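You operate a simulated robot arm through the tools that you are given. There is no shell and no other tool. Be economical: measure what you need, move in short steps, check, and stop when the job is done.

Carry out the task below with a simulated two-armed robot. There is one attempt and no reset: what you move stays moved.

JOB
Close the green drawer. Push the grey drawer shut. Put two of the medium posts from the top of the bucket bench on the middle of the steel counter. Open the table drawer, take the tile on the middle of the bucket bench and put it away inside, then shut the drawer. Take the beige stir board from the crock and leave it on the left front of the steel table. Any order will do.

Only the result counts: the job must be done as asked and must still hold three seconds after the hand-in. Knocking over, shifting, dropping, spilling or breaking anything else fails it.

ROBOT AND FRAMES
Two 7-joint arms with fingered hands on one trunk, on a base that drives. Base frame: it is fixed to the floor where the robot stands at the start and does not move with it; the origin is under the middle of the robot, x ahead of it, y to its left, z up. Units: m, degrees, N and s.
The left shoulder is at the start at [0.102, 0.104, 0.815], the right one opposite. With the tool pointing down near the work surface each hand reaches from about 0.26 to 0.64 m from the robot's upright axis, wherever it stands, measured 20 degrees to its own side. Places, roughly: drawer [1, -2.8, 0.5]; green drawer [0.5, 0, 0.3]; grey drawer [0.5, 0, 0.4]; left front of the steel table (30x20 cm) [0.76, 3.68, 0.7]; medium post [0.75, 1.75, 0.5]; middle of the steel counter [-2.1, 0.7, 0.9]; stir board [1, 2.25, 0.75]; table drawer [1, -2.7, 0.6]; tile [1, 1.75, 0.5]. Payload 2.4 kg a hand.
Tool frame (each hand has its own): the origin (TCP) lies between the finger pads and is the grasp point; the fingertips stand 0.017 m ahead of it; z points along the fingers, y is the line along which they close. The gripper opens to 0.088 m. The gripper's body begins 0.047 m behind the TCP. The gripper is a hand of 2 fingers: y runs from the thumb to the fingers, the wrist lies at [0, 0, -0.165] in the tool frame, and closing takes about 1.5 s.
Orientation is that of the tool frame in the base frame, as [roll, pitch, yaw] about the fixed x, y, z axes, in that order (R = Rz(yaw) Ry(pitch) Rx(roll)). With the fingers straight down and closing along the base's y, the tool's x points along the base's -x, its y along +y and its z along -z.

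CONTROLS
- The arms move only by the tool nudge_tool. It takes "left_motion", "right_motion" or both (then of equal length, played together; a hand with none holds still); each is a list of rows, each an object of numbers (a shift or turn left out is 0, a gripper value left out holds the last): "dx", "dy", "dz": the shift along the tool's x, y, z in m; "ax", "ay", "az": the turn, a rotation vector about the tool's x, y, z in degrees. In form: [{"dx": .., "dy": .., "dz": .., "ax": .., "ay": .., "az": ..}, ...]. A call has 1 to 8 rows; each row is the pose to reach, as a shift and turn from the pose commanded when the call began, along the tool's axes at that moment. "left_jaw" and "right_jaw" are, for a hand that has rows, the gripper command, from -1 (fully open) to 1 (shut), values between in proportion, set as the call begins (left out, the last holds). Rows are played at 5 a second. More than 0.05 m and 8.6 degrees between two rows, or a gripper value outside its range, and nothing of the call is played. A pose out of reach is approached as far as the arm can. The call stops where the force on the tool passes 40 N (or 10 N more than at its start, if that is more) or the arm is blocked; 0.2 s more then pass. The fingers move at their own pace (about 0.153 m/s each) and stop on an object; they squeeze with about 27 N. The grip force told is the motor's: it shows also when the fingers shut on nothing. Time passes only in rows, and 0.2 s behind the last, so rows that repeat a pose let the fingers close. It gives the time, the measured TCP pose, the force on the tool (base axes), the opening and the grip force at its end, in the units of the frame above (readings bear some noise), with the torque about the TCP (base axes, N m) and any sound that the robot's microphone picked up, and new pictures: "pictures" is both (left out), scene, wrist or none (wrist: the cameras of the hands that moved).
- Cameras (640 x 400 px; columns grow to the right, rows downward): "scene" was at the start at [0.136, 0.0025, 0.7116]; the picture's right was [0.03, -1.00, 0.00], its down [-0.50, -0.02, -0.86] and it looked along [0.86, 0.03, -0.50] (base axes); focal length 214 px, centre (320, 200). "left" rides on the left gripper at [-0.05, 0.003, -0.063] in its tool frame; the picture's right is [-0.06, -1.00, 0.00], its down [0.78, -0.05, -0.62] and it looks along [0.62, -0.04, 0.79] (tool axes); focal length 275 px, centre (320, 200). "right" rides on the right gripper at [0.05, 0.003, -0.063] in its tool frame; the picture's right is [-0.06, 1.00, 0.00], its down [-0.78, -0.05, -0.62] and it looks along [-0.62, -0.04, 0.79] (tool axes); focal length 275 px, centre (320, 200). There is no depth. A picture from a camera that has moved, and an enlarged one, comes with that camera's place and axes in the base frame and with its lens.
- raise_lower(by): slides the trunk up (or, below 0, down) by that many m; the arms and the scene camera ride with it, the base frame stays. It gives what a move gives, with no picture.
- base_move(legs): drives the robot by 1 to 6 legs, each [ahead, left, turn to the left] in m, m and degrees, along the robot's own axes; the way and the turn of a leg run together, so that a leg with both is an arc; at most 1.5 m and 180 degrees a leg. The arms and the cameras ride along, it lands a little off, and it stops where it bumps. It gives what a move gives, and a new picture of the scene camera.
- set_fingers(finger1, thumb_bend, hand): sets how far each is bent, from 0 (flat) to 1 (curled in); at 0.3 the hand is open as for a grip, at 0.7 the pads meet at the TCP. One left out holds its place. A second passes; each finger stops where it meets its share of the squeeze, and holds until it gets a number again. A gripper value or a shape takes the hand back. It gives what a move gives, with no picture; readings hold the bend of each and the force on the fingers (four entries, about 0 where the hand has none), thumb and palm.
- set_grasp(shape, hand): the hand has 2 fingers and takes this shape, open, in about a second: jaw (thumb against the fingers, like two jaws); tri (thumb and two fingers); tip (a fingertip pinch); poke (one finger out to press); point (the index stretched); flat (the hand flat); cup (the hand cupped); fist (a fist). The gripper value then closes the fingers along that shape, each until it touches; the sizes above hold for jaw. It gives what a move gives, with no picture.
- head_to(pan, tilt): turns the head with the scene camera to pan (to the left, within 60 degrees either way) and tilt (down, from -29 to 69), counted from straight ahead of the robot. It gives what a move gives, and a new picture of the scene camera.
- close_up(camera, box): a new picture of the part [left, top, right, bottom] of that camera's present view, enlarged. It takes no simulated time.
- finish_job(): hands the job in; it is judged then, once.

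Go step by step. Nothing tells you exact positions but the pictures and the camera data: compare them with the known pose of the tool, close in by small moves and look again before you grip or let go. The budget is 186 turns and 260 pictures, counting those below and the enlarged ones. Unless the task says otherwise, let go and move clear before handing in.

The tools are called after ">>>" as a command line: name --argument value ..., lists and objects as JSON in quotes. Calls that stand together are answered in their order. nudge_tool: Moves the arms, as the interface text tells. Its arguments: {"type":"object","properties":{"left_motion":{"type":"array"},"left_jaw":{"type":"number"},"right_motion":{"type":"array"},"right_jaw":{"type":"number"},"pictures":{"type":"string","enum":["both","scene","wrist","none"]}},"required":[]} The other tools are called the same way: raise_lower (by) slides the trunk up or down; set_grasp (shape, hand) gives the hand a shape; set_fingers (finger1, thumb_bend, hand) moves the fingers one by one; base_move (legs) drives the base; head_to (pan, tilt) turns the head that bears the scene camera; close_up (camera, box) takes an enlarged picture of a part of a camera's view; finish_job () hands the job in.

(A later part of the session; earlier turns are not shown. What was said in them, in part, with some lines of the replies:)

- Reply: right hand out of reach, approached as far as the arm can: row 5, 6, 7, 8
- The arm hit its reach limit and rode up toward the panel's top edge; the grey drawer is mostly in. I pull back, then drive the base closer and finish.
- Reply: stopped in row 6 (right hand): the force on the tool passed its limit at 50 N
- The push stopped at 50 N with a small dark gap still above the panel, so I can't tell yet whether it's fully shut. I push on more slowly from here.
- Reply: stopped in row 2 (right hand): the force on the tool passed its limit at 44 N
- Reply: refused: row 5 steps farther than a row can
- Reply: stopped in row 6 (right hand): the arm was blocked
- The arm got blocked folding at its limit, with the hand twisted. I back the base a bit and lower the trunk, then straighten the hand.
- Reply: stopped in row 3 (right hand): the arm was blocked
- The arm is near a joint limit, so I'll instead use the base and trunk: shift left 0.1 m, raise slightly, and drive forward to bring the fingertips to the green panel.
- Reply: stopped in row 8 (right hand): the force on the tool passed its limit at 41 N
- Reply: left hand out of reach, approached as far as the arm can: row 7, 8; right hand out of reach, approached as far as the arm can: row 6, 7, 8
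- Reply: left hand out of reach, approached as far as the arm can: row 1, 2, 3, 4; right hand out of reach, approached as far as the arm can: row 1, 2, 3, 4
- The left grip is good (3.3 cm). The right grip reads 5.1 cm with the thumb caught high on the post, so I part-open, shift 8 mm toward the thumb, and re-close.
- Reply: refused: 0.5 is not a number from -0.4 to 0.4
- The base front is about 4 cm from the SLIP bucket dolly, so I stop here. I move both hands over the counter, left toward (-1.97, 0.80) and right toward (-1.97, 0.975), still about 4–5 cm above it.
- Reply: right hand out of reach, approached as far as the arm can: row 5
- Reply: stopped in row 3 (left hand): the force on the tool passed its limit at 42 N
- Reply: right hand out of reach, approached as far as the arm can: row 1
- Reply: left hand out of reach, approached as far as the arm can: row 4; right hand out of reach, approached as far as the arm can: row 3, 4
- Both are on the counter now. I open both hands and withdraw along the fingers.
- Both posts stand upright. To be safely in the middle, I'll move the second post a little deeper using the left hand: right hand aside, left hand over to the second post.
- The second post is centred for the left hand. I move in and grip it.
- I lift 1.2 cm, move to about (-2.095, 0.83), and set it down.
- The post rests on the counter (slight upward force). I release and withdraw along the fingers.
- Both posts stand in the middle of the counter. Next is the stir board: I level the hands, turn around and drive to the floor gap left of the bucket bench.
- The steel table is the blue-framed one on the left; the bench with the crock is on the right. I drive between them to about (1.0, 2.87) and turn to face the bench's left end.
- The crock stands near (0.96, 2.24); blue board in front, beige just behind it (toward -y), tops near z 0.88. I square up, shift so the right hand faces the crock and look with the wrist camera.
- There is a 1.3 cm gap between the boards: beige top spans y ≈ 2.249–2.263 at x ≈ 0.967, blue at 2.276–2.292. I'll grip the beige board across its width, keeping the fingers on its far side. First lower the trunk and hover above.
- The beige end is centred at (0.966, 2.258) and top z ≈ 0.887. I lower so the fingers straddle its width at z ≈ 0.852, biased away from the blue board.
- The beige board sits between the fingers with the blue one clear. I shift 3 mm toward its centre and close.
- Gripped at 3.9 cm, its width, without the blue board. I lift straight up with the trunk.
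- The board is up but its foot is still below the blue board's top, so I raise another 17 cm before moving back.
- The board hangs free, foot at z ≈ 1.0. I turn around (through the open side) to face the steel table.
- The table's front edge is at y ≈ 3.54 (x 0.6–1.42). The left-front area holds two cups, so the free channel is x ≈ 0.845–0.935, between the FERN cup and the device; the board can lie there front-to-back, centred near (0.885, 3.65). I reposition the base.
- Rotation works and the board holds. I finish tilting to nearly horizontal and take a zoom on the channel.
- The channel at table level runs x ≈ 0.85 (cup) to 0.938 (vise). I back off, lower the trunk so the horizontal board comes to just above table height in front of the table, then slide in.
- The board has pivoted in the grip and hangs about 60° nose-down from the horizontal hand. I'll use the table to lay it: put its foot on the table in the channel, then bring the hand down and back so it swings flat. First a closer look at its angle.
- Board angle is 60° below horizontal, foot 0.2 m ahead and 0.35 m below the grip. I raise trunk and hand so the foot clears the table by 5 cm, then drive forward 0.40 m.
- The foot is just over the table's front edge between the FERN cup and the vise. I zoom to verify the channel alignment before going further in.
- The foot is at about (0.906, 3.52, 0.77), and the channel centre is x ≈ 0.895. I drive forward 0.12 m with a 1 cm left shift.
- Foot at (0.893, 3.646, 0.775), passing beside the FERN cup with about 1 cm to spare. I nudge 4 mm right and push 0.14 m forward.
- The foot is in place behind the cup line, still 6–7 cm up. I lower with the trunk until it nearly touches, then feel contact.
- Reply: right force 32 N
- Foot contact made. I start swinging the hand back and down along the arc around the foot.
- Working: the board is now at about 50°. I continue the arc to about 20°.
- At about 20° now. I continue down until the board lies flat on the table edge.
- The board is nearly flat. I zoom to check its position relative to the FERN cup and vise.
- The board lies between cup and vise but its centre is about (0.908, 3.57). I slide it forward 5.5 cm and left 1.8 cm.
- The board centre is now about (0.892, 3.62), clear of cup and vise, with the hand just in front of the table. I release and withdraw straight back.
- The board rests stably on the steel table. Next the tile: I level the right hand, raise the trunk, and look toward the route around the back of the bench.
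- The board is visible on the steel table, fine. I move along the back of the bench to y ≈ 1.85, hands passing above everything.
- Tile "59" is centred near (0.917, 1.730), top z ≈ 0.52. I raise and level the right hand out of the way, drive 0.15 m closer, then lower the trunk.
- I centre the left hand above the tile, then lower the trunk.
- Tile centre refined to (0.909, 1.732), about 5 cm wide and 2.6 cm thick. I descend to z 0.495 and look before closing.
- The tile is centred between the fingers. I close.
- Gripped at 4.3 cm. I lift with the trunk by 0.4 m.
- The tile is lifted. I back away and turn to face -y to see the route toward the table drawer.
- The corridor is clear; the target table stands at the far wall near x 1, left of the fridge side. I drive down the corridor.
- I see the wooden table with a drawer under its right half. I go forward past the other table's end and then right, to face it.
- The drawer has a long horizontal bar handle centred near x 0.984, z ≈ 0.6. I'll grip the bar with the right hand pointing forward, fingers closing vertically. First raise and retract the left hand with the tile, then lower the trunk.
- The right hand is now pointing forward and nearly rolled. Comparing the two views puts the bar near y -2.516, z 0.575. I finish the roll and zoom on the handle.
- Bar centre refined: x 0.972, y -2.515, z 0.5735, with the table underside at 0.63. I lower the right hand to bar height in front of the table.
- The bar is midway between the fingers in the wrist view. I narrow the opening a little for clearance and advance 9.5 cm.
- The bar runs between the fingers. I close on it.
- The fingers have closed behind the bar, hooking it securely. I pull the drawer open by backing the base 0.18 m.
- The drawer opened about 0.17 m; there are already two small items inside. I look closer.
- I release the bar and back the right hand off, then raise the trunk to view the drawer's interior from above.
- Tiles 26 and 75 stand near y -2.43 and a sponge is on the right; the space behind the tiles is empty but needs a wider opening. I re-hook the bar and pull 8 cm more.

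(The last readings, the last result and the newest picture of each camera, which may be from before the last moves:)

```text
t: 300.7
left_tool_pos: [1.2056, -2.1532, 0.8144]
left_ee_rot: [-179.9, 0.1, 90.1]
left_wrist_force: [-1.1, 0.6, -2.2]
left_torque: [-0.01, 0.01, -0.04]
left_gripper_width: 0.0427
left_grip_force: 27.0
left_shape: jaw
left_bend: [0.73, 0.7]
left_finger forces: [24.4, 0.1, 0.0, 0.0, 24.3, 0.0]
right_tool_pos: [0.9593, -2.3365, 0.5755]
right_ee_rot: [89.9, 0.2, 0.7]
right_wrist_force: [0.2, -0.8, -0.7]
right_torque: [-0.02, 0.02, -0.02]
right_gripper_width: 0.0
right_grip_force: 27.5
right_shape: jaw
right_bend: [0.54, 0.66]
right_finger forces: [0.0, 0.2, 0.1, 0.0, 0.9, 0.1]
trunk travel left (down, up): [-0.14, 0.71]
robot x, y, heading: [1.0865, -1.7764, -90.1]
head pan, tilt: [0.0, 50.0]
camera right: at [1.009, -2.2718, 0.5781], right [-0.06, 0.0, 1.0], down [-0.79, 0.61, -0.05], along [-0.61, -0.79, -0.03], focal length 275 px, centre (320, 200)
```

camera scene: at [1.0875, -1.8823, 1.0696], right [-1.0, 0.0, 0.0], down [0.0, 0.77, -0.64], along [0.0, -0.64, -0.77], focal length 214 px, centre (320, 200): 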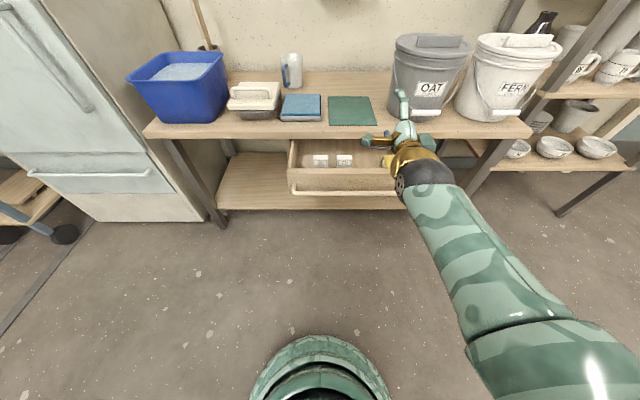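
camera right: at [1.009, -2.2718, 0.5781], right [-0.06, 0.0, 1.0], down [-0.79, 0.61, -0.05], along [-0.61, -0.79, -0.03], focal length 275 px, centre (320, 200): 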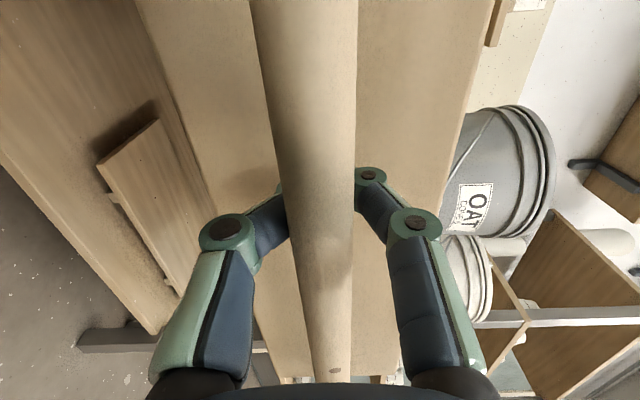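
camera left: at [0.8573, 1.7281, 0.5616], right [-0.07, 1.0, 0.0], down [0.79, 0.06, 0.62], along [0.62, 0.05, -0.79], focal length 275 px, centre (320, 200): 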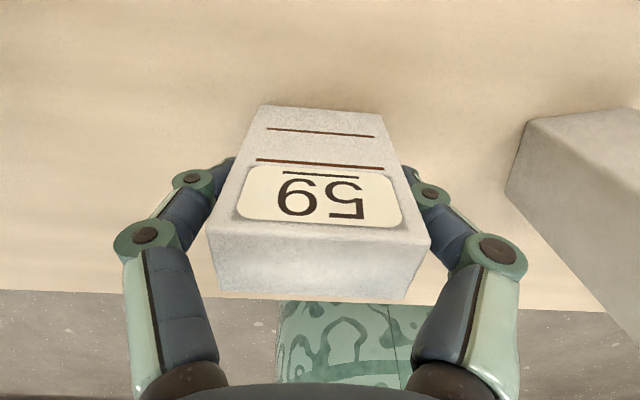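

Hooked again. I pull 8 cm more.

>>> base_move --legs '[[-0.08, 0, 0]]'

>>> nudge_tool --right_motion '[{}, {}, {}, {"dz": -0.03}, {"dz": -0.07}, {"dz": -0.1}]' --right_jaw -0.5 --pictures "none"

>>> raise_lower --by 0.3

>>> close_up --camera "scene" --box '[240, 80, 460, 220]'

```text
t: 301.8
left_tool_pos: [1.2062, -2.0739, 0.8145]
left_ee_rot: [-179.9, 0.1, 90.2]
left_wrist_force: [0.9, -0.4, -1.1]
left_torque: [0.07, 0.01, -0.01]
left_gripper_width: 0.0428
left_grip_force: 26.5
left_shape: jaw
left_bend: [0.73, 0.7]
left_finger forces: [24.4, 0.0, 0.0, 0.0, 24.4, 0.0]
right_tool_pos: [0.9592, -2.2581, 0.575]
right_ee_rot: [89.8, 0.2, 0.9]
right_wrist_force: [0.9, -0.5, -0.3]
right_torque: [0.01, 0.05, 0.0]
right_gripper_width: 0.0
right_grip_force: 27.0
right_shape: jaw
right_bend: [0.55, 0.66]
right_finger forces: [0.0, 0.0, 0.0, 0.1, 0.1, 0.0]
trunk travel left (down, up): [-0.14, 0.71]
robot x, y, heading: [1.0875, -1.6977, -89.8]
head pan, tilt: [0.0, 50.0]
camera scene: at [1.0875, -1.8139, 0.7698], right [-1.0, 0.0, 0.0], down [0.0, 0.77, -0.64], along [0.0, -0.64, -0.77], focal length 214 px, centre (320, 200)
```

scene: 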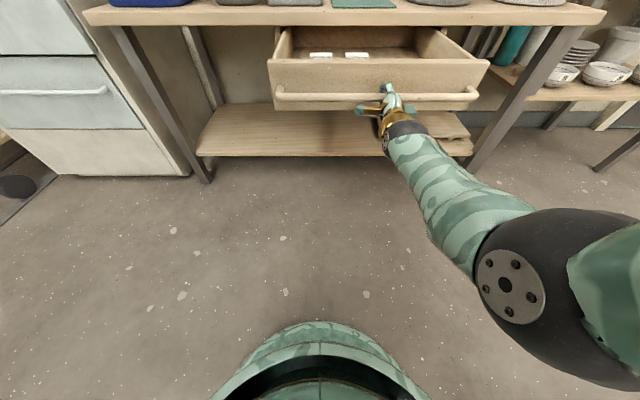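

```text
t: 303.2
left_tool_pos: [1.2053, -2.074, 0.8138]
left_ee_rot: [-179.9, 0.1, 90.2]
left_wrist_force: [0.5, -0.1, -1.8]
left_torque: [0.01, -0.02, 0.02]
left_gripper_width: 0.0429
left_grip_force: 27.6
left_shape: jaw
left_bend: [0.73, 0.7]
left_finger forces: [24.3, 0.0, 0.1, 0.1, 24.4, 0.0]
right_tool_pos: [0.9583, -2.1543, 0.5753]
right_ee_rot: [89.8, 0.1, 0.9]
right_wrist_force: [0.8, 1.0, 0.3]
right_torque: [-0.01, 0.0, -0.01]
right_gripper_width: 0.0661
right_grip_force: 0.3
right_shape: jaw
right_bend: [0.64, 0.6]
right_finger forces: [0.1, 0.1, 0.0, 0.0, 0.0, 0.0]
trunk travel left (down, up): [-0.14, 0.71]
robot x, y, heading: [1.0885, -1.6955, -89.8]
head pan, tilt: [0.0, 50.0]
```

```text
t: 306.2
left_tool_pos: [1.2056, -2.074, 1.1138]
left_ee_rot: [-179.9, 0.1, 90.3]
left_wrist_force: [0.4, -0.8, -1.7]
left_torque: [-0.02, -0.01, 0.01]
left_gripper_width: 0.0429
left_grip_force: 26.9
left_shape: jaw
left_bend: [0.73, 0.7]
left_finger forces: [24.4, 0.0, 0.0, 0.1, 24.4, 0.0]
right_tool_pos: [0.9568, -2.1568, 0.8743]
right_ee_rot: [89.8, 0.2, 0.8]
right_wrist_force: [-0.5, -0.6, -0.2]
right_torque: [0.03, 0.03, 0.0]
right_gripper_width: 0.0659
right_grip_force: 0.1
right_shape: jaw
right_bend: [0.64, 0.6]
right_finger forces: [0.1, 0.0, 0.0, 0.0, 0.1, 0.1]
trunk travel left (down, up): [-0.44, 0.41]
robot x, y, heading: [1.0853, -1.6977, -89.7]
head pan, tilt: [0.0, 50.0]
```

```text
2.86 times, centred on (350, 150) of scene
camera zoom: at [1.0875, -1.8028, 1.0695], right [-1.0, 0.0, 0.0], down [0.0, 0.77, -0.64], along [0.0, -0.64, -0.77], focal length 613 px, centre (234, 343)
```

zoom: 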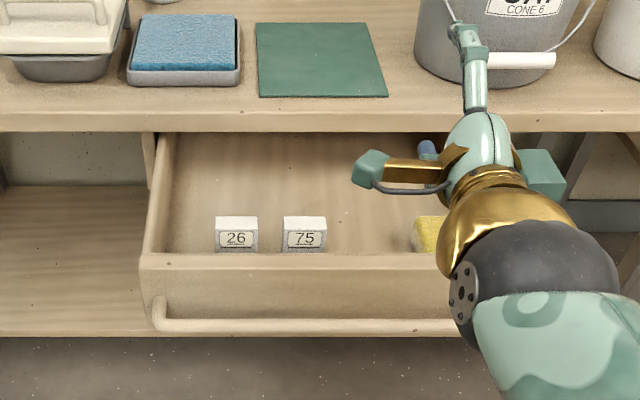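

The drawer is open about 25 cm; the space behind tiles 26 and 75 is free. I'll put tile 59 at about (1.046, -2.445). First move the right hand up and aside.

>>> nudge_tool --right_motion '[{"dy": 0.035, "dx": -0.02, "dz": -0.01}, {"dy": 0.07, "dx": -0.04, "dz": -0.02}, {"dy": 0.105, "dx": -0.06, "dz": -0.03}, {"dy": 0.14, "dx": -0.08, "dz": -0.04}, {"dy": 0.175, "dx": -0.1, "dz": -0.05}, {"dy": 0.21, "dx": -0.12, "dz": -0.06}, {"dy": 0.245, "dx": -0.14, "dz": -0.07}, {"dy": 0.27, "dx": -0.16, "dz": -0.08}]' --pictures "none"

>>> base_move --legs '[[0.18, 0, -0.2]]'

```text
t: 308.0
left_tool_pos: [1.2047, -2.0731, 1.1142]
left_ee_rot: [-179.9, 0.2, 90.2]
left_wrist_force: [0.0, -1.1, -1.5]
left_torque: [-0.01, 0.0, 0.01]
left_gripper_width: 0.0428
left_grip_force: 26.7
left_shape: jaw
left_bend: [0.73, 0.7]
left_finger forces: [24.4, 0.0, 0.0, 0.0, 24.4, 0.0]
right_tool_pos: [0.8003, -2.0786, 1.1443]
right_ee_rot: [89.9, 0.2, 0.8]
right_wrist_force: [0.2, 0.6, 0.7]
right_torque: [-0.03, 0.01, 0.0]
right_gripper_width: 0.0656
right_grip_force: 0.0
right_shape: jaw
right_bend: [0.64, 0.6]
right_finger forces: [0.0, 0.0, 0.0, 0.0, 0.0, 0.0]
trunk travel left (down, up): [-0.44, 0.41]
robot x, y, heading: [1.0861, -1.6965, -89.9]
head pan, tilt: [0.0, 50.0]
```

```text
t: 309.5
left_tool_pos: [1.2047, -2.2566, 1.1128]
left_ee_rot: [-179.9, 0.2, 90.0]
left_wrist_force: [-0.7, 0.5, -1.5]
left_torque: [0.01, 0.01, -0.04]
left_gripper_width: 0.0427
left_grip_force: 26.4
left_shape: jaw
left_bend: [0.73, 0.7]
left_finger forces: [24.4, 0.0, 0.0, 0.1, 24.4, 0.0]
right_tool_pos: [0.8001, -2.2598, 1.1436]
right_ee_rot: [89.9, 0.2, 0.8]
right_wrist_force: [0.1, -0.7, 1.8]
right_torque: [0.0, -0.01, 0.0]
right_gripper_width: 0.066
right_grip_force: 0.0
right_shape: jaw
right_bend: [0.64, 0.6]
right_finger forces: [0.0, 0.0, 0.0, 0.0, 0.0, 0.0]
trunk travel left (down, up): [-0.44, 0.41]
robot x, y, heading: [1.0871, -1.8759, -89.8]
head pan, tilt: [0.0, 50.0]
camera scene: at [1.0873, -1.9842, 1.0695], right [-1.0, 0.0, 0.0], down [0.0, 0.77, -0.64], along [0.0, -0.64, -0.77], focal length 214 px, centre (320, 200)
```

scene: 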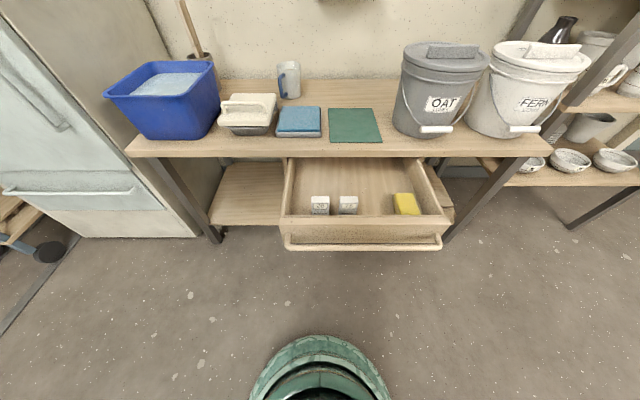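

Clear view: the free area is behind the two tiles. I move the left hand over (1.046, -2.445), then lower the trunk 0.3 m.

>>> nudge_tool --left_motion '[{"dx": -0.03, "dy": -0.027}, {"dx": -0.06, "dy": -0.053}, {"dx": -0.09, "dy": -0.08}, {"dx": -0.12, "dy": -0.106}, {"dx": -0.155, "dy": -0.135}, {"dx": -0.186, "dy": -0.159}]' --pictures "none"

>>> raise_lower --by -0.3

>>> head_to --pan 0 --tilt 35

```text
t: 310.9
left_tool_pos: [1.0727, -2.3966, 1.1072]
left_ee_rot: [-180.0, 0.3, 89.8]
left_wrist_force: [-0.4, 0.2, -1.3]
left_torque: [0.01, 0.01, 0.03]
left_gripper_width: 0.0425
left_grip_force: 27.0
left_shape: jaw
left_bend: [0.73, 0.7]
left_finger forces: [24.4, 0.0, 0.0, 0.0, 24.4, 0.1]
left hand out of reach, approached as far as the arm can: row 5, 6
right_tool_pos: [0.7987, -2.2597, 1.1439]
right_ee_rot: [89.9, 0.2, 0.7]
right_wrist_force: [-0.2, -0.6, 0.4]
right_torque: [0.02, -0.02, 0.04]
right_gripper_width: 0.0658
right_grip_force: 0.1
right_shape: jaw
right_bend: [0.64, 0.6]
right_finger forces: [0.1, 0.0, 0.0, 0.1, 0.1, 0.0]
trunk travel left (down, up): [-0.44, 0.41]
robot x, y, heading: [1.0861, -1.8825, -89.7]
head pan, tilt: [0.0, 50.0]
```

```text
t: 313.9
left_tool_pos: [1.075, -2.3956, 0.8086]
left_ee_rot: [-179.9, 0.1, 90.0]
left_wrist_force: [0.1, 0.3, -1.9]
left_torque: [-0.04, 0.01, -0.04]
left_gripper_width: 0.0425
left_grip_force: 27.6
left_shape: jaw
left_bend: [0.73, 0.7]
left_finger forces: [24.4, 0.0, 0.1, 0.0, 24.4, 0.0]
right_tool_pos: [0.7985, -2.2769, 0.8084]
right_ee_rot: [95.8, 0.1, 0.7]
right_wrist_force: [0.2, -0.4, -0.1]
right_torque: [-0.04, 0.0, -0.06]
right_gripper_width: 0.0658
right_grip_force: 0.2
right_shape: jaw
right_bend: [0.64, 0.6]
right_finger forces: [0.0, 0.1, 0.1, 0.0, 0.0, 0.0]
trunk travel left (down, up): [-0.14, 0.71]
robot x, y, heading: [1.0889, -1.8782, -90.0]
head pan, tilt: [0.0, 50.0]
```

```text
t: 314.6
left_tool_pos: [1.0749, -2.3973, 0.8088]
left_ee_rot: [-179.9, 0.0, 90.0]
left_wrist_force: [-0.4, -0.1, -1.4]
left_torque: [-0.01, 0.0, 0.0]
left_gripper_width: 0.0427
left_grip_force: 26.8
left_shape: jaw
left_bend: [0.73, 0.7]
left_finger forces: [24.3, 0.0, 0.0, 0.0, 24.4, 0.0]
right_tool_pos: [0.7992, -2.2754, 0.8089]
right_ee_rot: [95.6, 0.1, 0.6]
right_wrist_force: [-0.8, -0.6, 0.1]
right_torque: [0.0, 0.02, 0.0]
right_gripper_width: 0.0658
right_grip_force: 0.0
right_shape: jaw
right_bend: [0.64, 0.6]
right_finger forces: [0.0, 0.1, 0.1, 0.0, 0.0, 0.0]
trunk travel left (down, up): [-0.14, 0.71]
robot x, y, heading: [1.0829, -1.8805, -90.1]
head pan, tilt: [0.0, 35.0]
camera scene: at [1.0872, -2.006, 0.7915], right [-1.0, 0.0, 0.0], down [0.0, 0.57, -0.82], along [0.0, -0.82, -0.57], focal length 214 px, centre (320, 200)
```

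scene: 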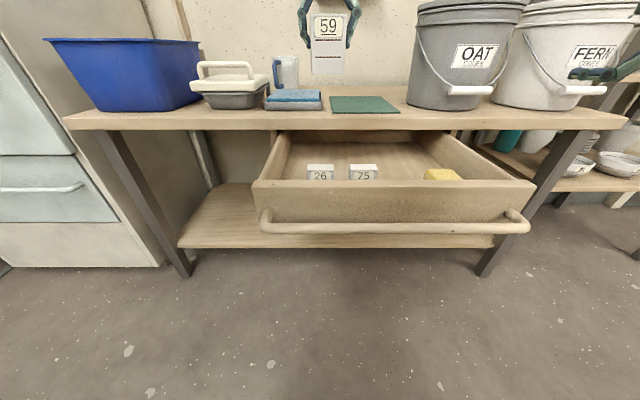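

Out of reach by a few cm. I shift the base 5 cm forward and 5 cm right, which brings the tile over the target.

>>> base_move --legs '[[0.05, -0.045, 0]]'

>>> nudge_tool --left_motion '[{"dz": 0.04}, {"dz": 0.08}, {"dz": 0.1}]' --pictures "both"

```text
t: 315.7
left_tool_pos: [1.0289, -2.4459, 0.8079]
left_ee_rot: [-180.0, 0.2, 90.1]
left_wrist_force: [-0.2, -0.3, -1.7]
left_torque: [0.03, 0.01, -0.01]
left_gripper_width: 0.0428
left_grip_force: 27.1
left_shape: jaw
left_bend: [0.73, 0.7]
left_finger forces: [24.4, 0.1, 0.1, 0.0, 24.4, 0.0]
right_tool_pos: [0.754, -2.3268, 0.8083]
right_ee_rot: [95.7, 0.1, 0.7]
right_wrist_force: [-0.6, 0.3, 0.6]
right_torque: [0.01, 0.02, 0.02]
right_gripper_width: 0.0658
right_grip_force: 0.2
right_shape: jaw
right_bend: [0.64, 0.6]
right_finger forces: [0.0, 0.0, 0.0, 0.1, 0.0, 0.0]
trunk travel left (down, up): [-0.14, 0.71]
robot x, y, heading: [1.0385, -1.9275, -89.9]
head pan, tilt: [0.0, 35.0]
camera scene: at [1.041, -2.0564, 0.7915], right [-1.0, 0.0, 0.0], down [0.0, 0.57, -0.82], along [0.0, -0.82, -0.57], focal length 214 px, centre (320, 200)
```

scene: 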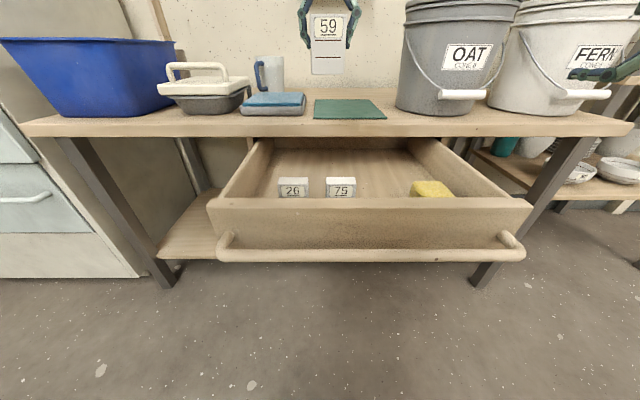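

```text
t: 316.5
left_tool_pos: [1.0277, -2.4461, 0.7097]
left_ee_rot: [-179.9, 0.2, 90.0]
left_wrist_force: [0.4, 0.2, -1.4]
left_torque: [0.04, -0.02, -0.01]
left_gripper_width: 0.0427
left_grip_force: 27.3
left_shape: jaw
left_bend: [0.73, 0.7]
left_finger forces: [24.4, 0.0, 0.0, 0.0, 24.4, 0.0]
right_tool_pos: [0.7543, -2.3273, 0.8093]
right_ee_rot: [95.6, 0.1, 0.6]
right_wrist_force: [-0.1, 0.0, 0.7]
right_torque: [-0.01, -0.01, 0.02]
right_gripper_width: 0.0658
right_grip_force: 0.2
right_shape: jaw
right_bend: [0.64, 0.6]
right_finger forces: [0.0, 0.0, 0.1, 0.0, 0.0, 0.0]
trunk travel left (down, up): [-0.14, 0.71]
robot x, y, heading: [1.0422, -1.928, -90.1]
head pan, tilt: [0.0, 35.0]
camera scene: at [1.041, -2.0564, 0.7915], right [-1.0, 0.0, 0.0], down [0.0, 0.57, -0.82], along [0.0, -0.82, -0.57], focal length 214 px, centre (320, 200)
camera left: at [1.0307, -2.4958, 0.7725], right [-1.0, -0.06, 0.0], down [-0.05, 0.79, 0.62], along [-0.04, 0.62, -0.79], focal length 275 px, centre (320, 200)
```

scene: 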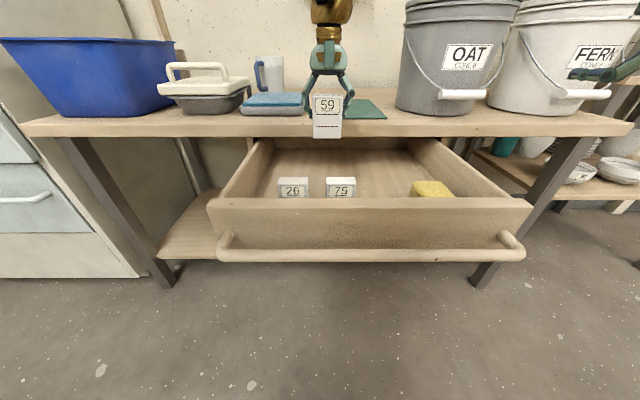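
left: 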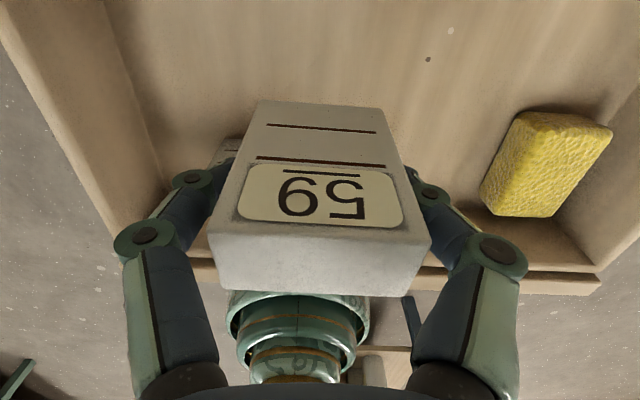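

Position is good: clear of tiles 26/75, the sponge and the table edge. I lower, feeling for the drawer floor.

>>> nudge_tool --left_motion '[{"dz": 0.03}, {"dz": 0.06}, {"dz": 0.08}, {"dz": 0.088}, {"dz": 0.096}, {"dz": 0.104}, {"dz": 0.112}, {"dz": 0.12}]' --pictures "both"

```text
t: 318.3
left_tool_pos: [1.029, -2.446, 0.5893]
left_ee_rot: [-179.9, 0.2, 90.2]
left_wrist_force: [-0.4, -0.4, 2.3]
left_torque: [0.03, -0.02, -0.02]
left_gripper_width: 0.0426
left_grip_force: 27.4
left_shape: jaw
left_bend: [0.73, 0.7]
left_finger forces: [25.1, 0.0, 0.0, 0.0, 24.9, 0.1]
right_tool_pos: [0.7539, -2.3268, 0.8092]
right_ee_rot: [95.7, 0.0, 0.7]
right_wrist_force: [0.0, 0.3, -0.1]
right_torque: [0.01, 0.01, -0.02]
right_gripper_width: 0.0659
right_grip_force: 0.1
right_shape: jaw
right_bend: [0.64, 0.6]
right_finger forces: [0.0, 0.0, 0.0, 0.0, 0.0, 0.0]
trunk travel left (down, up): [-0.14, 0.71]
robot x, y, heading: [1.0397, -1.9243, -89.9]
head pan, tilt: [0.0, 35.0]
camera scene: at [1.041, -2.0562, 0.7917], right [-1.0, 0.0, 0.0], down [0.0, 0.57, -0.82], along [0.0, -0.82, -0.57], focal length 214 px, centre (320, 200)
camera left: at [1.0322, -2.4968, 0.6529], right [-1.0, -0.06, 0.0], down [-0.05, 0.79, 0.62], along [-0.04, 0.61, -0.79], focal length 275 px, centre (320, 200)
```

scene: 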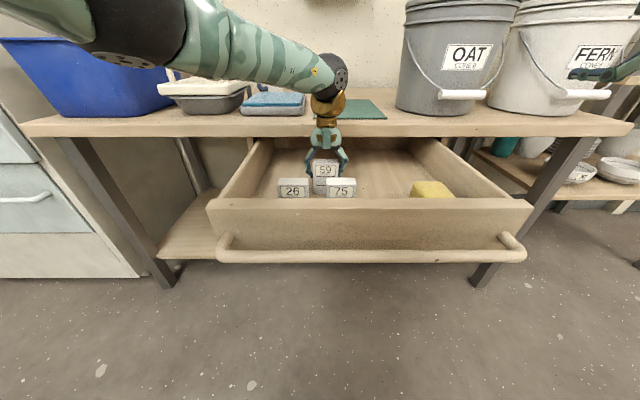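
left: 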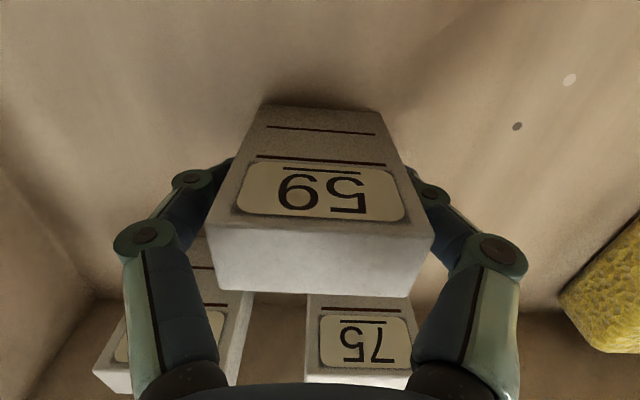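

The tile touches the drawer floor. I open and lift away.

>>> nudge_tool --left_motion '[{}, {}, {}, {}]' --left_jaw -1 --pictures "none"

>>> nudge_tool --left_motion '[{"dz": -0.03}, {"dz": -0.07}, {"dz": -0.11}, {"dz": -0.15}, {"dz": -0.19}, {"dz": -0.23}]' --pictures "both"

```text
t: 319.3
left_tool_pos: [1.0298, -2.4474, 0.5897]
left_ee_rot: [-179.9, 0.2, 90.1]
left_wrist_force: [0.3, -0.3, -0.7]
left_torque: [0.02, 0.04, 0.0]
left_gripper_width: 0.088
left_grip_force: 0.1
left_shape: jaw
left_bend: [0.3, 0.3]
left_finger forces: [0.1, 0.0, 0.0, 0.1, 0.0, 0.0]
right_tool_pos: [0.7531, -2.3276, 0.808]
right_ee_rot: [95.7, 0.1, 0.7]
right_wrist_force: [-0.5, -0.1, 0.9]
right_torque: [0.0, -0.01, 0.02]
right_gripper_width: 0.0661
right_grip_force: 0.0
right_shape: jaw
right_bend: [0.64, 0.6]
right_finger forces: [0.0, 0.0, 0.0, 0.0, 0.1, 0.0]
trunk travel left (down, up): [-0.14, 0.71]
robot x, y, heading: [1.0417, -1.9266, -90.1]
head pan, tilt: [0.0, 35.0]
```

```text
t: 320.7
left_tool_pos: [1.0286, -2.4465, 0.8188]
left_ee_rot: [-179.9, 0.1, 90.1]
left_wrist_force: [-0.4, -0.1, -0.1]
left_torque: [-0.01, -0.02, -0.02]
left_gripper_width: 0.0879
left_grip_force: 0.1
left_shape: jaw
left_bend: [0.3, 0.3]
left_finger forces: [0.1, 0.0, 0.0, 0.0, 0.0, 0.1]
right_tool_pos: [0.7541, -2.3271, 0.8084]
right_ee_rot: [95.7, 0.1, 0.7]
right_wrist_force: [0.0, -0.4, -0.4]
right_torque: [-0.03, -0.01, 0.02]
right_gripper_width: 0.066
right_grip_force: 0.0
right_shape: jaw
right_bend: [0.64, 0.6]
right_finger forces: [0.0, 0.0, 0.0, 0.0, 0.0, 0.0]
trunk travel left (down, up): [-0.14, 0.71]
robot x, y, heading: [1.0396, -1.9289, -89.9]
head pan, tilt: [0.0, 35.0]
camera scene: at [1.041, -2.0564, 0.7915], right [-1.0, 0.0, 0.0], down [0.0, 0.57, -0.82], along [0.0, -0.82, -0.57], focal length 214 px, centre (320, 200)
camera left: at [1.0312, -2.4954, 0.8822], right [-1.0, -0.06, 0.0], down [-0.05, 0.79, 0.62], along [-0.04, 0.62, -0.79], focal length 275 px, centre (320, 200)
```

scene: 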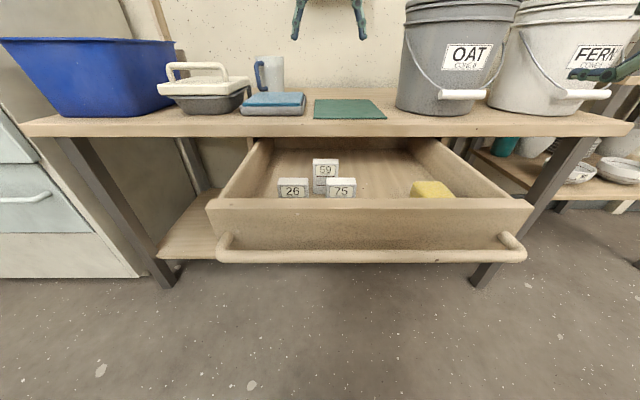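
left: 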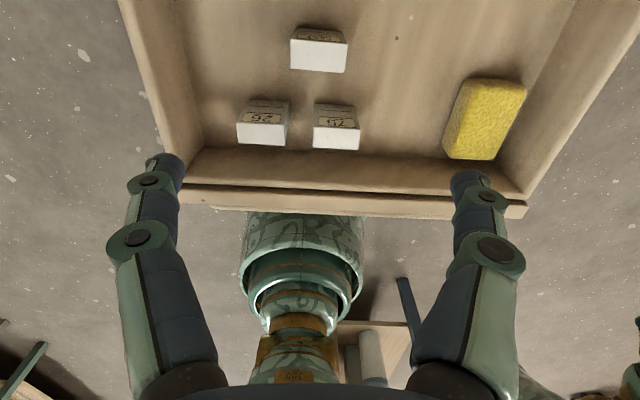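

Tile 59 stands in the drawer. Now to shut it: retract the left hand, back the base 0.15 m, then bring the closed right hand to the middle of the drawer front.

>>> nudge_tool --left_motion '[{"dz": -0.03, "dx": 0.02, "dy": 0.025}, {"dz": -0.06, "dx": 0.04, "dy": 0.05}, {"dz": -0.09, "dx": 0.06, "dy": 0.075}, {"dz": -0.12, "dx": 0.08, "dy": 0.1}]' --pictures "none"

>>> base_move --legs '[[-0.17, 0, 0]]'

>>> nudge_tool --right_motion '[{"dx": 0.03, "dy": -0.027, "ax": -1}, {"dx": 0.06, "dy": -0.054, "ax": -2}, {"dx": 0.09, "dy": -0.081, "ax": -3}, {"dx": 0.12, "dy": -0.108, "ax": -4}, {"dx": 0.15, "dy": -0.135, "ax": -5}, {"dx": 0.18, "dy": -0.162, "ax": -5.7}, {"dx": 0.21, "dy": -0.19, "ax": -5.7}, {"dx": 0.22, "dy": -0.205, "ax": -5.7}]' --right_jaw 1 --pictures "both"

```text
t: 321.7
left_tool_pos: [1.128, -2.3676, 0.9388]
left_ee_rot: [-179.9, 0.1, 90.0]
left_wrist_force: [0.2, -0.3, 0.2]
left_torque: [0.0, -0.04, 0.03]
left_gripper_width: 0.0878
left_grip_force: 0.1
left_shape: jaw
left_bend: [0.3, 0.3]
left_finger forces: [0.1, 0.0, 0.0, 0.0, 0.0, 0.0]
right_tool_pos: [0.7519, -2.3273, 0.8093]
right_ee_rot: [95.6, 0.1, 0.6]
right_wrist_force: [0.3, 0.1, 0.3]
right_torque: [0.0, -0.02, 0.0]
right_gripper_width: 0.066
right_grip_force: 0.1
right_shape: jaw
right_bend: [0.64, 0.6]
right_finger forces: [0.0, 0.0, 0.1, 0.0, 0.0, 0.1]
trunk travel left (down, up): [-0.14, 0.71]
robot x, y, heading: [1.0433, -1.93, -89.9]
head pan, tilt: [0.0, 35.0]
```

```text
t: 323.1
left_tool_pos: [1.1284, -2.1971, 0.9385]
left_ee_rot: [-179.9, 0.1, 90.0]
left_wrist_force: [0.8, -0.5, 0.6]
left_torque: [0.03, 0.02, -0.01]
left_gripper_width: 0.0879
left_grip_force: 0.1
left_shape: jaw
left_bend: [0.3, 0.3]
left_finger forces: [0.0, 0.1, 0.1, 0.1, 0.1, 0.0]
right_tool_pos: [0.7546, -2.1572, 0.8082]
right_ee_rot: [95.8, 0.0, 0.8]
right_wrist_force: [-0.4, 0.1, 0.6]
right_torque: [0.02, 0.02, 0.01]
right_gripper_width: 0.0659
right_grip_force: 0.0
right_shape: jaw
right_bend: [0.64, 0.6]
right_finger forces: [0.1, 0.0, 0.1, 0.0, 0.0, 0.1]
trunk travel left (down, up): [-0.14, 0.71]
robot x, y, heading: [1.038, -1.7559, -90.0]
head pan, tilt: [0.0, 35.0]
camera scene: at [1.041, -1.8863, 0.7915], right [-1.0, 0.0, 0.0], down [0.0, 0.57, -0.82], along [0.0, -0.82, -0.57], focal length 214 px, centre (320, 200)
```

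scene: 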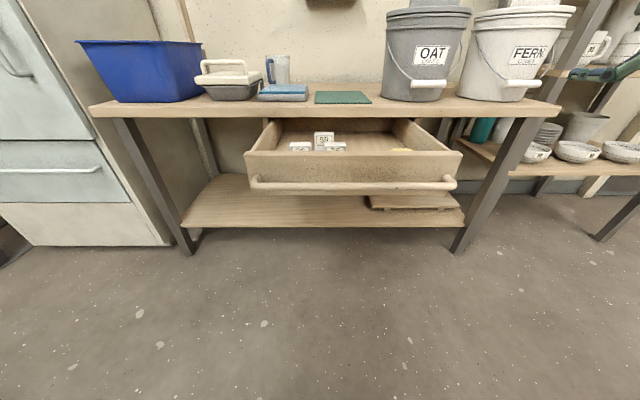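

```text
t: 325.0
left_tool_pos: [1.1285, -2.1977, 0.9388]
left_ee_rot: [-179.9, 0.2, 90.1]
left_wrist_force: [0.1, 0.3, 0.0]
left_torque: [-0.01, 0.0, 0.01]
left_gripper_width: 0.088
left_grip_force: 0.1
left_shape: jaw
left_bend: [0.3, 0.3]
left_finger forces: [0.0, 0.0, 0.0, 0.1, 0.1, 0.1]
right_tool_pos: [0.9552, -2.1256, 0.5915]
right_ee_rot: [90.8, 7.4, 5.0]
right_wrist_force: [-0.1, -0.9, 0.7]
right_torque: [-0.01, 0.02, 0.01]
right_gripper_width: 0.0001
right_grip_force: 26.7
right_shape: jaw
right_bend: [0.55, 0.66]
right_finger forces: [0.0, 0.1, 0.1, 0.1, 0.1, 0.1]
right hand out of reach, approached as far as the arm can: row 1
trunk travel left (down, up): [-0.14, 0.71]
robot x, y, heading: [1.0412, -1.7592, -90.2]
head pan, tilt: [0.0, 35.0]
stopped in row 8 (right hand): the arm was blocked; the commanded pose is now the measured one
camera scene: at [1.0411, -1.8862, 0.7916], right [-1.0, 0.0, 0.0], down [0.0, 0.57, -0.82], along [0.0, -0.82, -0.57], focal length 214 px, centre (320, 200)
camera right: at [1.0004, -2.0571, 0.5886], right [0.07, -0.01, 1.0], down [-0.83, 0.55, 0.06], along [-0.55, -0.84, 0.03], focal length 275 px, centre (320, 200)
```

scene: 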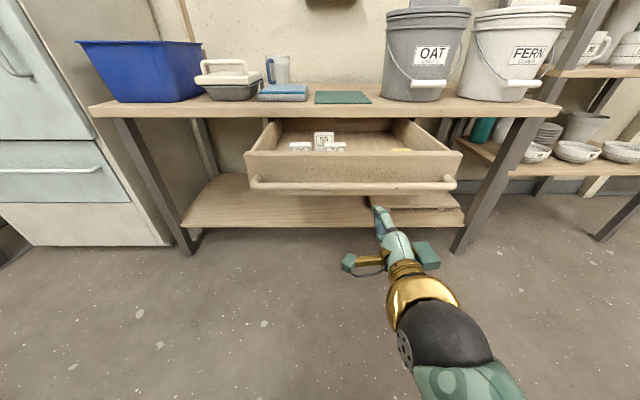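
right: 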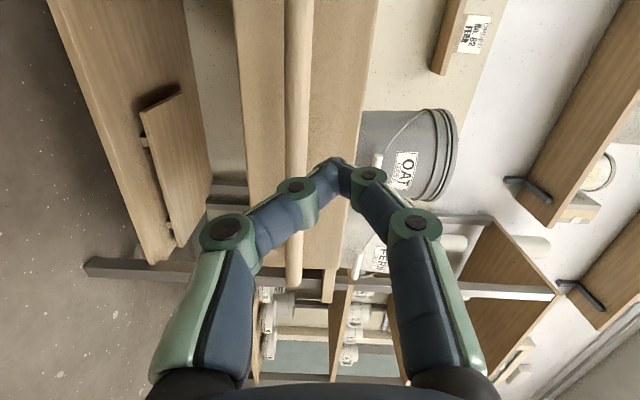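

The fist faces the drawer front between bar and top edge. I raise 1.4 cm and approach the panel.

>>> raise_lower --by 0.014

>>> base_move --legs '[[0.12, 0, 0]]'

>>> close_up --camera "right" --box '[0, 0, 640, 400]'

```text
t: 325.6
left_tool_pos: [1.128, -2.1975, 0.9536]
left_ee_rot: [-179.9, 0.0, 90.0]
left_wrist_force: [0.7, 1.0, 0.8]
left_torque: [0.0, 0.0, -0.03]
left_gripper_width: 0.088
left_grip_force: 0.1
left_shape: jaw
left_bend: [0.3, 0.3]
left_finger forces: [0.0, 0.1, 0.1, 0.1, 0.0, 0.1]
right_tool_pos: [0.9563, -2.125, 0.6043]
right_ee_rot: [90.8, 7.1, 5.1]
right_wrist_force: [0.2, -0.1, 0.1]
right_torque: [0.02, -0.02, 0.02]
right_gripper_width: 0.0
right_grip_force: 27.1
right_shape: jaw
right_bend: [0.55, 0.66]
right_finger forces: [0.1, 0.0, 0.1, 0.1, 0.1, 0.0]
trunk travel left (down, up): [-0.154, 0.696]
robot x, y, heading: [1.0386, -1.7559, -90.1]
head pan, tilt: [0.0, 35.0]
```

```text
t: 326.8
left_tool_pos: [1.1283, -2.3149, 0.9529]
left_ee_rot: [-179.9, 0.2, 90.0]
left_wrist_force: [0.3, 0.1, -0.5]
left_torque: [0.01, 0.0, 0.0]
left_gripper_width: 0.0878
left_grip_force: 0.0
left_shape: jaw
left_bend: [0.3, 0.3]
left_finger forces: [0.1, 0.0, 0.0, 0.0, 0.1, 0.0]
right_tool_pos: [0.9564, -2.2427, 0.604]
right_ee_rot: [90.9, 7.2, 4.9]
right_wrist_force: [0.0, 0.1, -0.5]
right_torque: [-0.01, 0.02, 0.01]
right_gripper_width: 0.0
right_grip_force: 26.9
right_shape: jaw
right_bend: [0.55, 0.66]
right_finger forces: [0.0, 0.0, 0.0, 0.0, 0.0, 0.1]
trunk travel left (down, up): [-0.154, 0.696]
robot x, y, heading: [1.0393, -1.8782, -90.0]
head pan, tilt: [0.0, 35.0]
camera scene: at [1.0409, -2.0032, 0.8053], right [-1.0, 0.0, 0.0], down [0.0, 0.57, -0.82], along [0.0, -0.82, -0.57], focal length 214 px, centre (320, 200)
```

scene: 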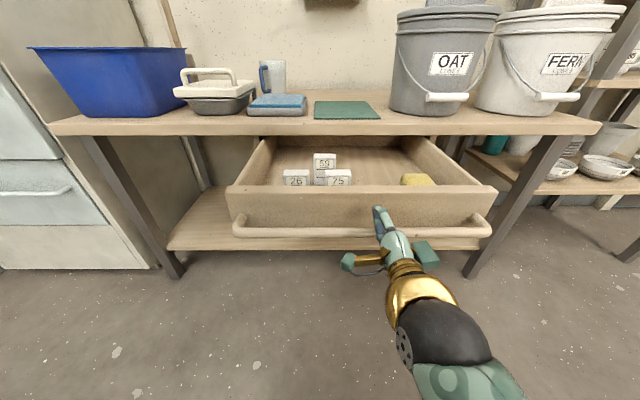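

```text
1.00 times, centred on (320, 200) of right (not enlarged: the box is as wide or as high as the picture)
camera zoom: at [1.0008, -2.1748, 0.6029], right [0.06, -0.01, 1.0], down [-0.83, 0.55, 0.06], along [-0.55, -0.84, 0.03], focal length 275 px, centre (320, 200)
```

zoom: 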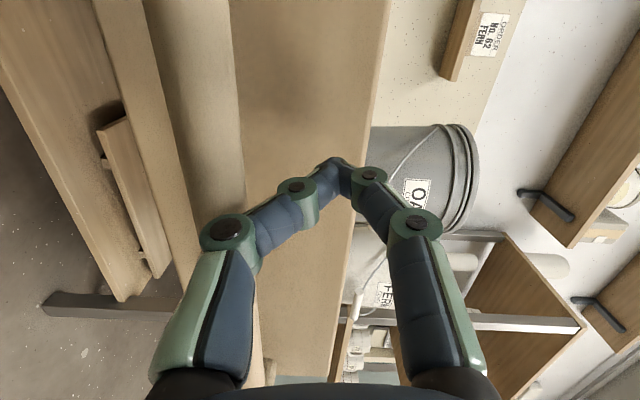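

The fingertips face the panel's upper strip. I lower 6 mm and push in gently with short base legs.

>>> raise_lower --by -0.006

>>> base_move --legs '[[0.04, 0, 0], [0.04, 0, 0], [0.04, 0, 0]]'

```text
t: 327.4
left_tool_pos: [1.1283, -2.3143, 0.9467]
left_ee_rot: [-179.9, 0.2, 90.0]
left_wrist_force: [0.3, -0.1, 0.2]
left_torque: [0.03, -0.02, 0.02]
left_gripper_width: 0.088
left_grip_force: 0.0
left_shape: jaw
left_bend: [0.3, 0.3]
left_finger forces: [0.0, 0.0, 0.0, 0.1, 0.0, 0.0]
right_tool_pos: [0.9563, -2.2443, 0.5983]
right_ee_rot: [90.8, 7.0, 4.9]
right_wrist_force: [-0.7, 0.6, 0.6]
right_torque: [-0.01, 0.01, -0.01]
right_gripper_width: 0.0002
right_grip_force: 26.9
right_shape: jaw
right_bend: [0.55, 0.66]
right_finger forces: [0.0, 0.0, 0.0, 0.0, 0.0, 0.1]
trunk travel left (down, up): [-0.148, 0.702]
robot x, y, heading: [1.0423, -1.8793, -90.4]
head pan, tilt: [0.0, 35.0]
```

```text
t: 329.2
left_tool_pos: [1.1269, -2.4348, 0.9469]
left_ee_rot: [-179.9, 0.2, 89.9]
left_wrist_force: [1.3, 0.3, -0.5]
left_torque: [0.03, 0.0, -0.01]
left_gripper_width: 0.0882
left_grip_force: 0.0
left_shape: jaw
left_bend: [0.3, 0.3]
left_finger forces: [0.0, 0.1, 0.1, 0.1, 0.1, 0.0]
right_tool_pos: [0.955, -2.3631, 0.5987]
right_ee_rot: [90.7, 7.2, 4.8]
right_wrist_force: [0.7, 0.1, 1.0]
right_torque: [0.02, 0.02, 0.03]
right_gripper_width: 0.0
right_grip_force: 26.7
right_shape: jaw
right_bend: [0.57, 0.66]
right_finger forces: [0.0, 0.1, 0.1, 0.0, 0.1, 0.1]
trunk travel left (down, up): [-0.148, 0.702]
robot x, y, heading: [1.0398, -1.9934, -90.1]
head pan, tilt: [0.0, 35.0]
camera scene: at [1.0404, -2.1229, 0.7994], right [-1.0, 0.0, 0.0], down [0.0, 0.57, -0.82], along [0.0, -0.82, -0.57], focal length 214 px, centre (320, 200)
```

scene: 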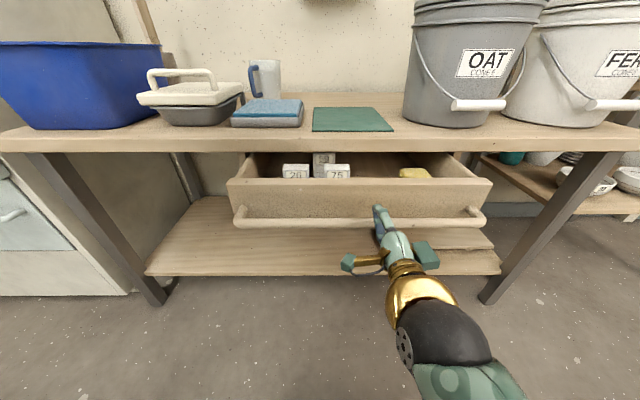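

The drawer is sliding in smoothly and the tiles stand. I continue.

>>> base_move --legs '[[0.04, 0, 0], [0.04, 0, 0]]'

>>> close_up --camera "scene" --box '[220, 120, 500, 260]'

```text
t: 330.6
left_tool_pos: [1.1274, -2.5149, 0.9474]
left_ee_rot: [-179.9, 0.2, 90.0]
left_wrist_force: [-0.9, 0.1, -0.8]
left_torque: [-0.02, 0.02, 0.02]
left_gripper_width: 0.0881
left_grip_force: 0.0
left_shape: jaw
left_bend: [0.3, 0.3]
left_finger forces: [0.0, 0.1, 0.1, 0.0, 0.0, 0.0]
right_tool_pos: [0.9548, -2.4442, 0.5986]
right_ee_rot: [90.8, 7.2, 4.8]
right_wrist_force: [0.7, 0.5, 0.9]
right_torque: [0.0, -0.03, 0.0]
right_gripper_width: 0.0002
right_grip_force: 26.9
right_shape: jaw
right_bend: [0.58, 0.66]
right_finger forces: [0.0, 0.0, 0.0, 0.0, 0.0, 0.0]
trunk travel left (down, up): [-0.148, 0.702]
robot x, y, heading: [1.0408, -2.0743, -90.1]
head pan, tilt: [0.0, 35.0]
camera scene: at [1.0401, -2.2037, 0.7994], right [-1.0, 0.0, 0.0], down [0.0, 0.57, -0.82], along [0.0, -0.82, -0.57], focal length 214 px, centre (320, 200)
```

scene: 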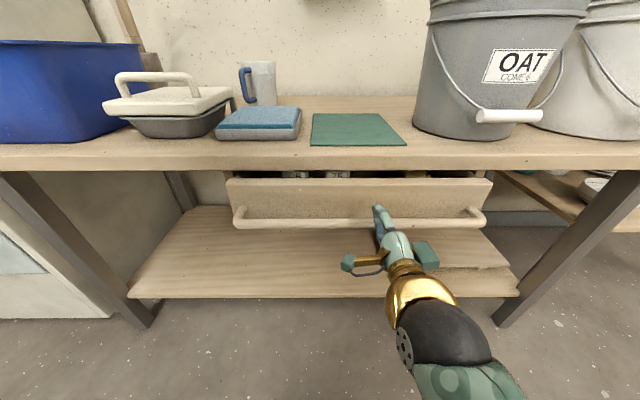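

```text
2.29 times, centred on (360, 190) of scene
camera zoom: at [1.0401, -2.2037, 0.7994], right [-1.0, 0.0, 0.0], down [0.0, 0.57, -0.82], along [0.0, -0.82, -0.57], focal length 490 px, centre (229, 223)
```

zoom: 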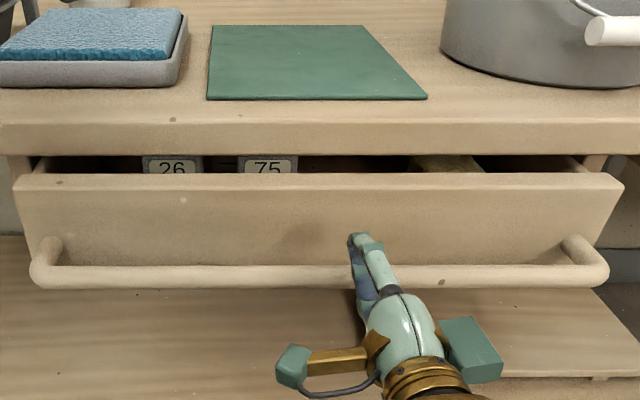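

About 5.5 cm remain. I finish with slow arm steps so that the force stop tells when it's shut.

>>> nudge_tool --right_motion '[{"dz": 0.01}, {"dz": 0.02}, {"dz": 0.03}, {"dz": 0.04}, {"dz": 0.047}, {"dz": 0.054}, {"dz": 0.061}, {"dz": 0.068}]' --pictures "none"

>>> close_up --camera "scene" --box '[220, 120, 500, 260]'

```text
t: 332.4
left_tool_pos: [1.128, -2.5152, 0.9472]
left_ee_rot: [-180.0, 0.2, 90.0]
left_wrist_force: [0.2, -0.9, 0.3]
left_torque: [-0.01, 0.03, -0.02]
left_gripper_width: 0.0881
left_grip_force: 0.1
left_shape: jaw
left_bend: [0.3, 0.3]
left_finger forces: [0.0, 0.0, 0.1, 0.1, 0.1, 0.1]
right_tool_pos: [0.9587, -2.5083, 0.5963]
right_ee_rot: [91.0, 7.6, 4.9]
right_wrist_force: [-0.1, 7.7, 3.4]
right_torque: [0.14, 0.0, 0.0]
right_gripper_width: 0.0
right_grip_force: 26.9
right_shape: jaw
right_bend: [0.58, 0.66]
right_finger forces: [0.1, 0.0, 0.0, 0.1, 7.9, 0.1]
trunk travel left (down, up): [-0.148, 0.702]
robot x, y, heading: [1.0397, -2.0776, -90.3]
head pan, tilt: [0.0, 35.0]
```

```text
2.29 times, centred on (360, 190) of scene
camera zoom: at [1.0401, -2.2033, 0.7995], right [-1.0, 0.0, 0.0], down [0.0, 0.57, -0.82], along [0.0, -0.82, -0.57], focal length 490 px, centre (229, 223)
```

zoom: 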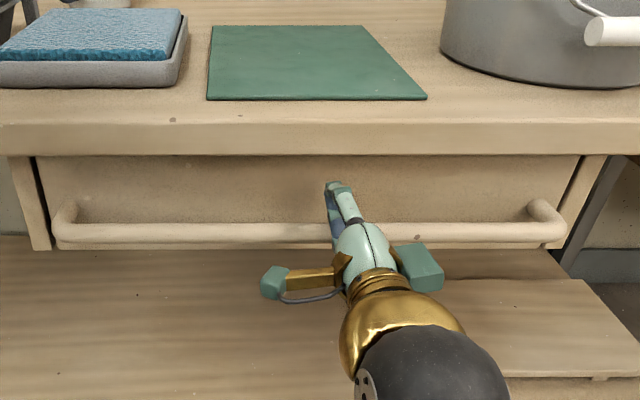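

It looks flush, with force building. I press a little more to be sure it's home.

>>> nudge_tool --right_motion '[{"dz": 0.005}, {"dz": 0.01}, {"dz": 0.015}, {"dz": 0.02}]' --pictures "none"

>>> nudge_tool --right_motion '[{"dz": -0.03}, {"dz": -0.06}, {"dz": -0.09}]' --pictures "none"

>>> base_move --legs '[[-0.4, 0, 0]]'

>>> close_up --camera "scene" --box '[220, 80, 480, 240]'

```text
t: 332.9
left_tool_pos: [1.1273, -2.5117, 0.9489]
left_ee_rot: [-179.9, 0.3, 89.8]
left_wrist_force: [0.3, -0.5, 0.3]
left_torque: [0.03, 0.05, 0.0]
left_gripper_width: 0.0877
left_grip_force: 0.0
left_shape: jaw
left_bend: [0.3, 0.3]
left_finger forces: [0.1, 0.0, 0.0, 0.0, 0.1, 0.0]
right_tool_pos: [0.959, -2.5111, 0.5966]
right_ee_rot: [90.9, 7.8, 5.0]
right_wrist_force: [1.7, 21.5, 15.5]
right_torque: [0.46, 0.08, -0.03]
right_gripper_width: 0.0
right_grip_force: 26.0
right_shape: jaw
right_bend: [0.6, 0.65]
right_finger forces: [0.1, 0.0, 0.0, 0.1, 26.1, 0.1]
trunk travel left (down, up): [-0.148, 0.702]
robot x, y, heading: [1.0416, -2.0756, -90.4]
head pan, tilt: [0.0, 35.0]
stopped in row 2 (right hand): the force on the tool passed its limit at 44 N (the readings are from after the stop); the commanded pose is now the measured one
```

```text
t: 333.7
left_tool_pos: [1.1269, -2.5146, 0.9484]
left_ee_rot: [-179.8, 0.1, 89.8]
left_wrist_force: [0.4, 0.4, 0.0]
left_torque: [0.0, -0.02, 0.02]
left_gripper_width: 0.0879
left_grip_force: 0.0
left_shape: jaw
left_bend: [0.3, 0.3]
left_finger forces: [0.1, 0.1, 0.1, 0.0, 0.0, 0.0]
right_tool_pos: [0.9509, -2.4225, 0.5968]
right_ee_rot: [91.1, 7.7, 4.9]
right_wrist_force: [0.0, -0.1, -1.1]
right_torque: [0.01, 0.03, -0.01]
right_gripper_width: 0.0
right_grip_force: 26.8
right_shape: jaw
right_bend: [0.62, 0.65]
right_finger forces: [0.0, 0.0, 0.0, 0.0, 0.1, 0.1]
trunk travel left (down, up): [-0.148, 0.702]
robot x, y, heading: [1.0419, -2.0727, -90.3]
head pan, tilt: [0.0, 35.0]
```

```text
t: 336.1
left_tool_pos: [1.1276, -2.1184, 0.9469]
left_ee_rot: [-180.0, 0.2, 89.6]
left_wrist_force: [0.5, 0.2, 0.5]
left_torque: [0.0, -0.02, 0.0]
left_gripper_width: 0.0881
left_grip_force: 0.1
left_shape: jaw
left_bend: [0.3, 0.3]
left_finger forces: [0.1, 0.1, 0.1, 0.0, 0.0, 0.1]
right_tool_pos: [0.9526, -2.0258, 0.5968]
right_ee_rot: [91.1, 7.6, 4.8]
right_wrist_force: [0.2, -0.4, -0.4]
right_torque: [0.0, -0.02, -0.02]
right_gripper_width: 0.0
right_grip_force: 26.9
right_shape: jaw
right_bend: [0.62, 0.65]
right_finger forces: [0.0, 0.0, 0.1, 0.0, 0.1, 0.0]
trunk travel left (down, up): [-0.148, 0.702]
robot x, y, heading: [1.0452, -1.681, -90.4]
head pan, tilt: [0.0, 35.0]
camera scene: at [1.0418, -1.8065, 0.7994], right [-1.0, 0.01, 0.0], down [0.0, 0.57, -0.82], along [-0.01, -0.82, -0.57], focal length 214 px, centre (320, 200)
```

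scene: 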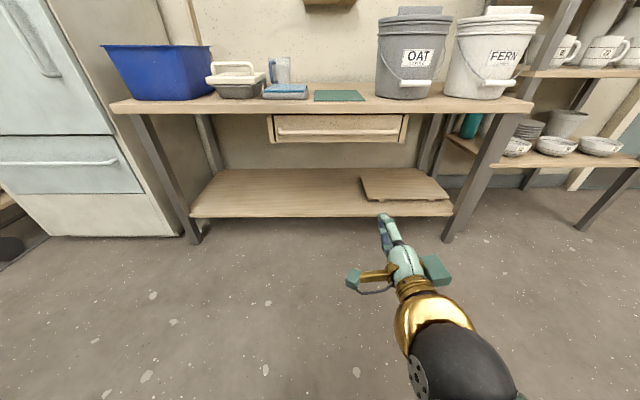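

```text
2.46 times, centred on (350, 160) of scene
camera zoom: at [1.0418, -1.8065, 0.7994], right [-1.0, 0.01, 0.0], down [0.0, 0.57, -0.82], along [-0.01, -0.82, -0.57], focal length 528 px, centre (246, 298)
```

zoom: 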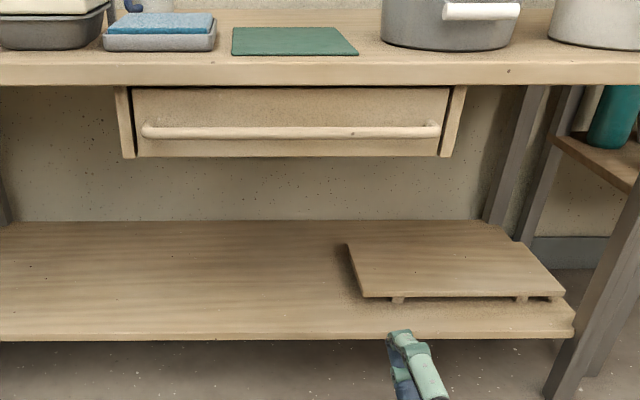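

Everything checks out: green and grey drawers are shut, and two 10 cm posts stand in the middle of the counter. Tile 59 is in the closed table drawer, the beige board lies on the steel table, and both hands are clear. I hand in.

>>> finish_job

```text
The job is handed in.
```

I've handed the job in with all five parts done, as far as the pictures and force readings show.

- **Drawers:** the green and grey drawers are both pushed in to the same hard stop.
- **Posts:** two of the 10 cm posts stand on the middle of the steel counter, at about (-2.08, 0.69) and (-2.09, 0.83). All three posts on the bench were labelled 10 cm, so I took those as the medium ones. They dragged a little along the bench as I first backed away, because a lift command was refused, but nothing else moved.
- **Tile:** tile 59 stands in the table drawer, behind tiles 26 and 75, and the drawer is shut.
- **Stir board:** the beige board lies flat on the left front of the steel table, between the FERN cup and the vise. Two cups already fill part of that area, so the board runs front to back and overhangs the front edge by about 10–13 cm. Its centre is about 2 cm inside the area's right-hand limit, so this is the least certain of the five.
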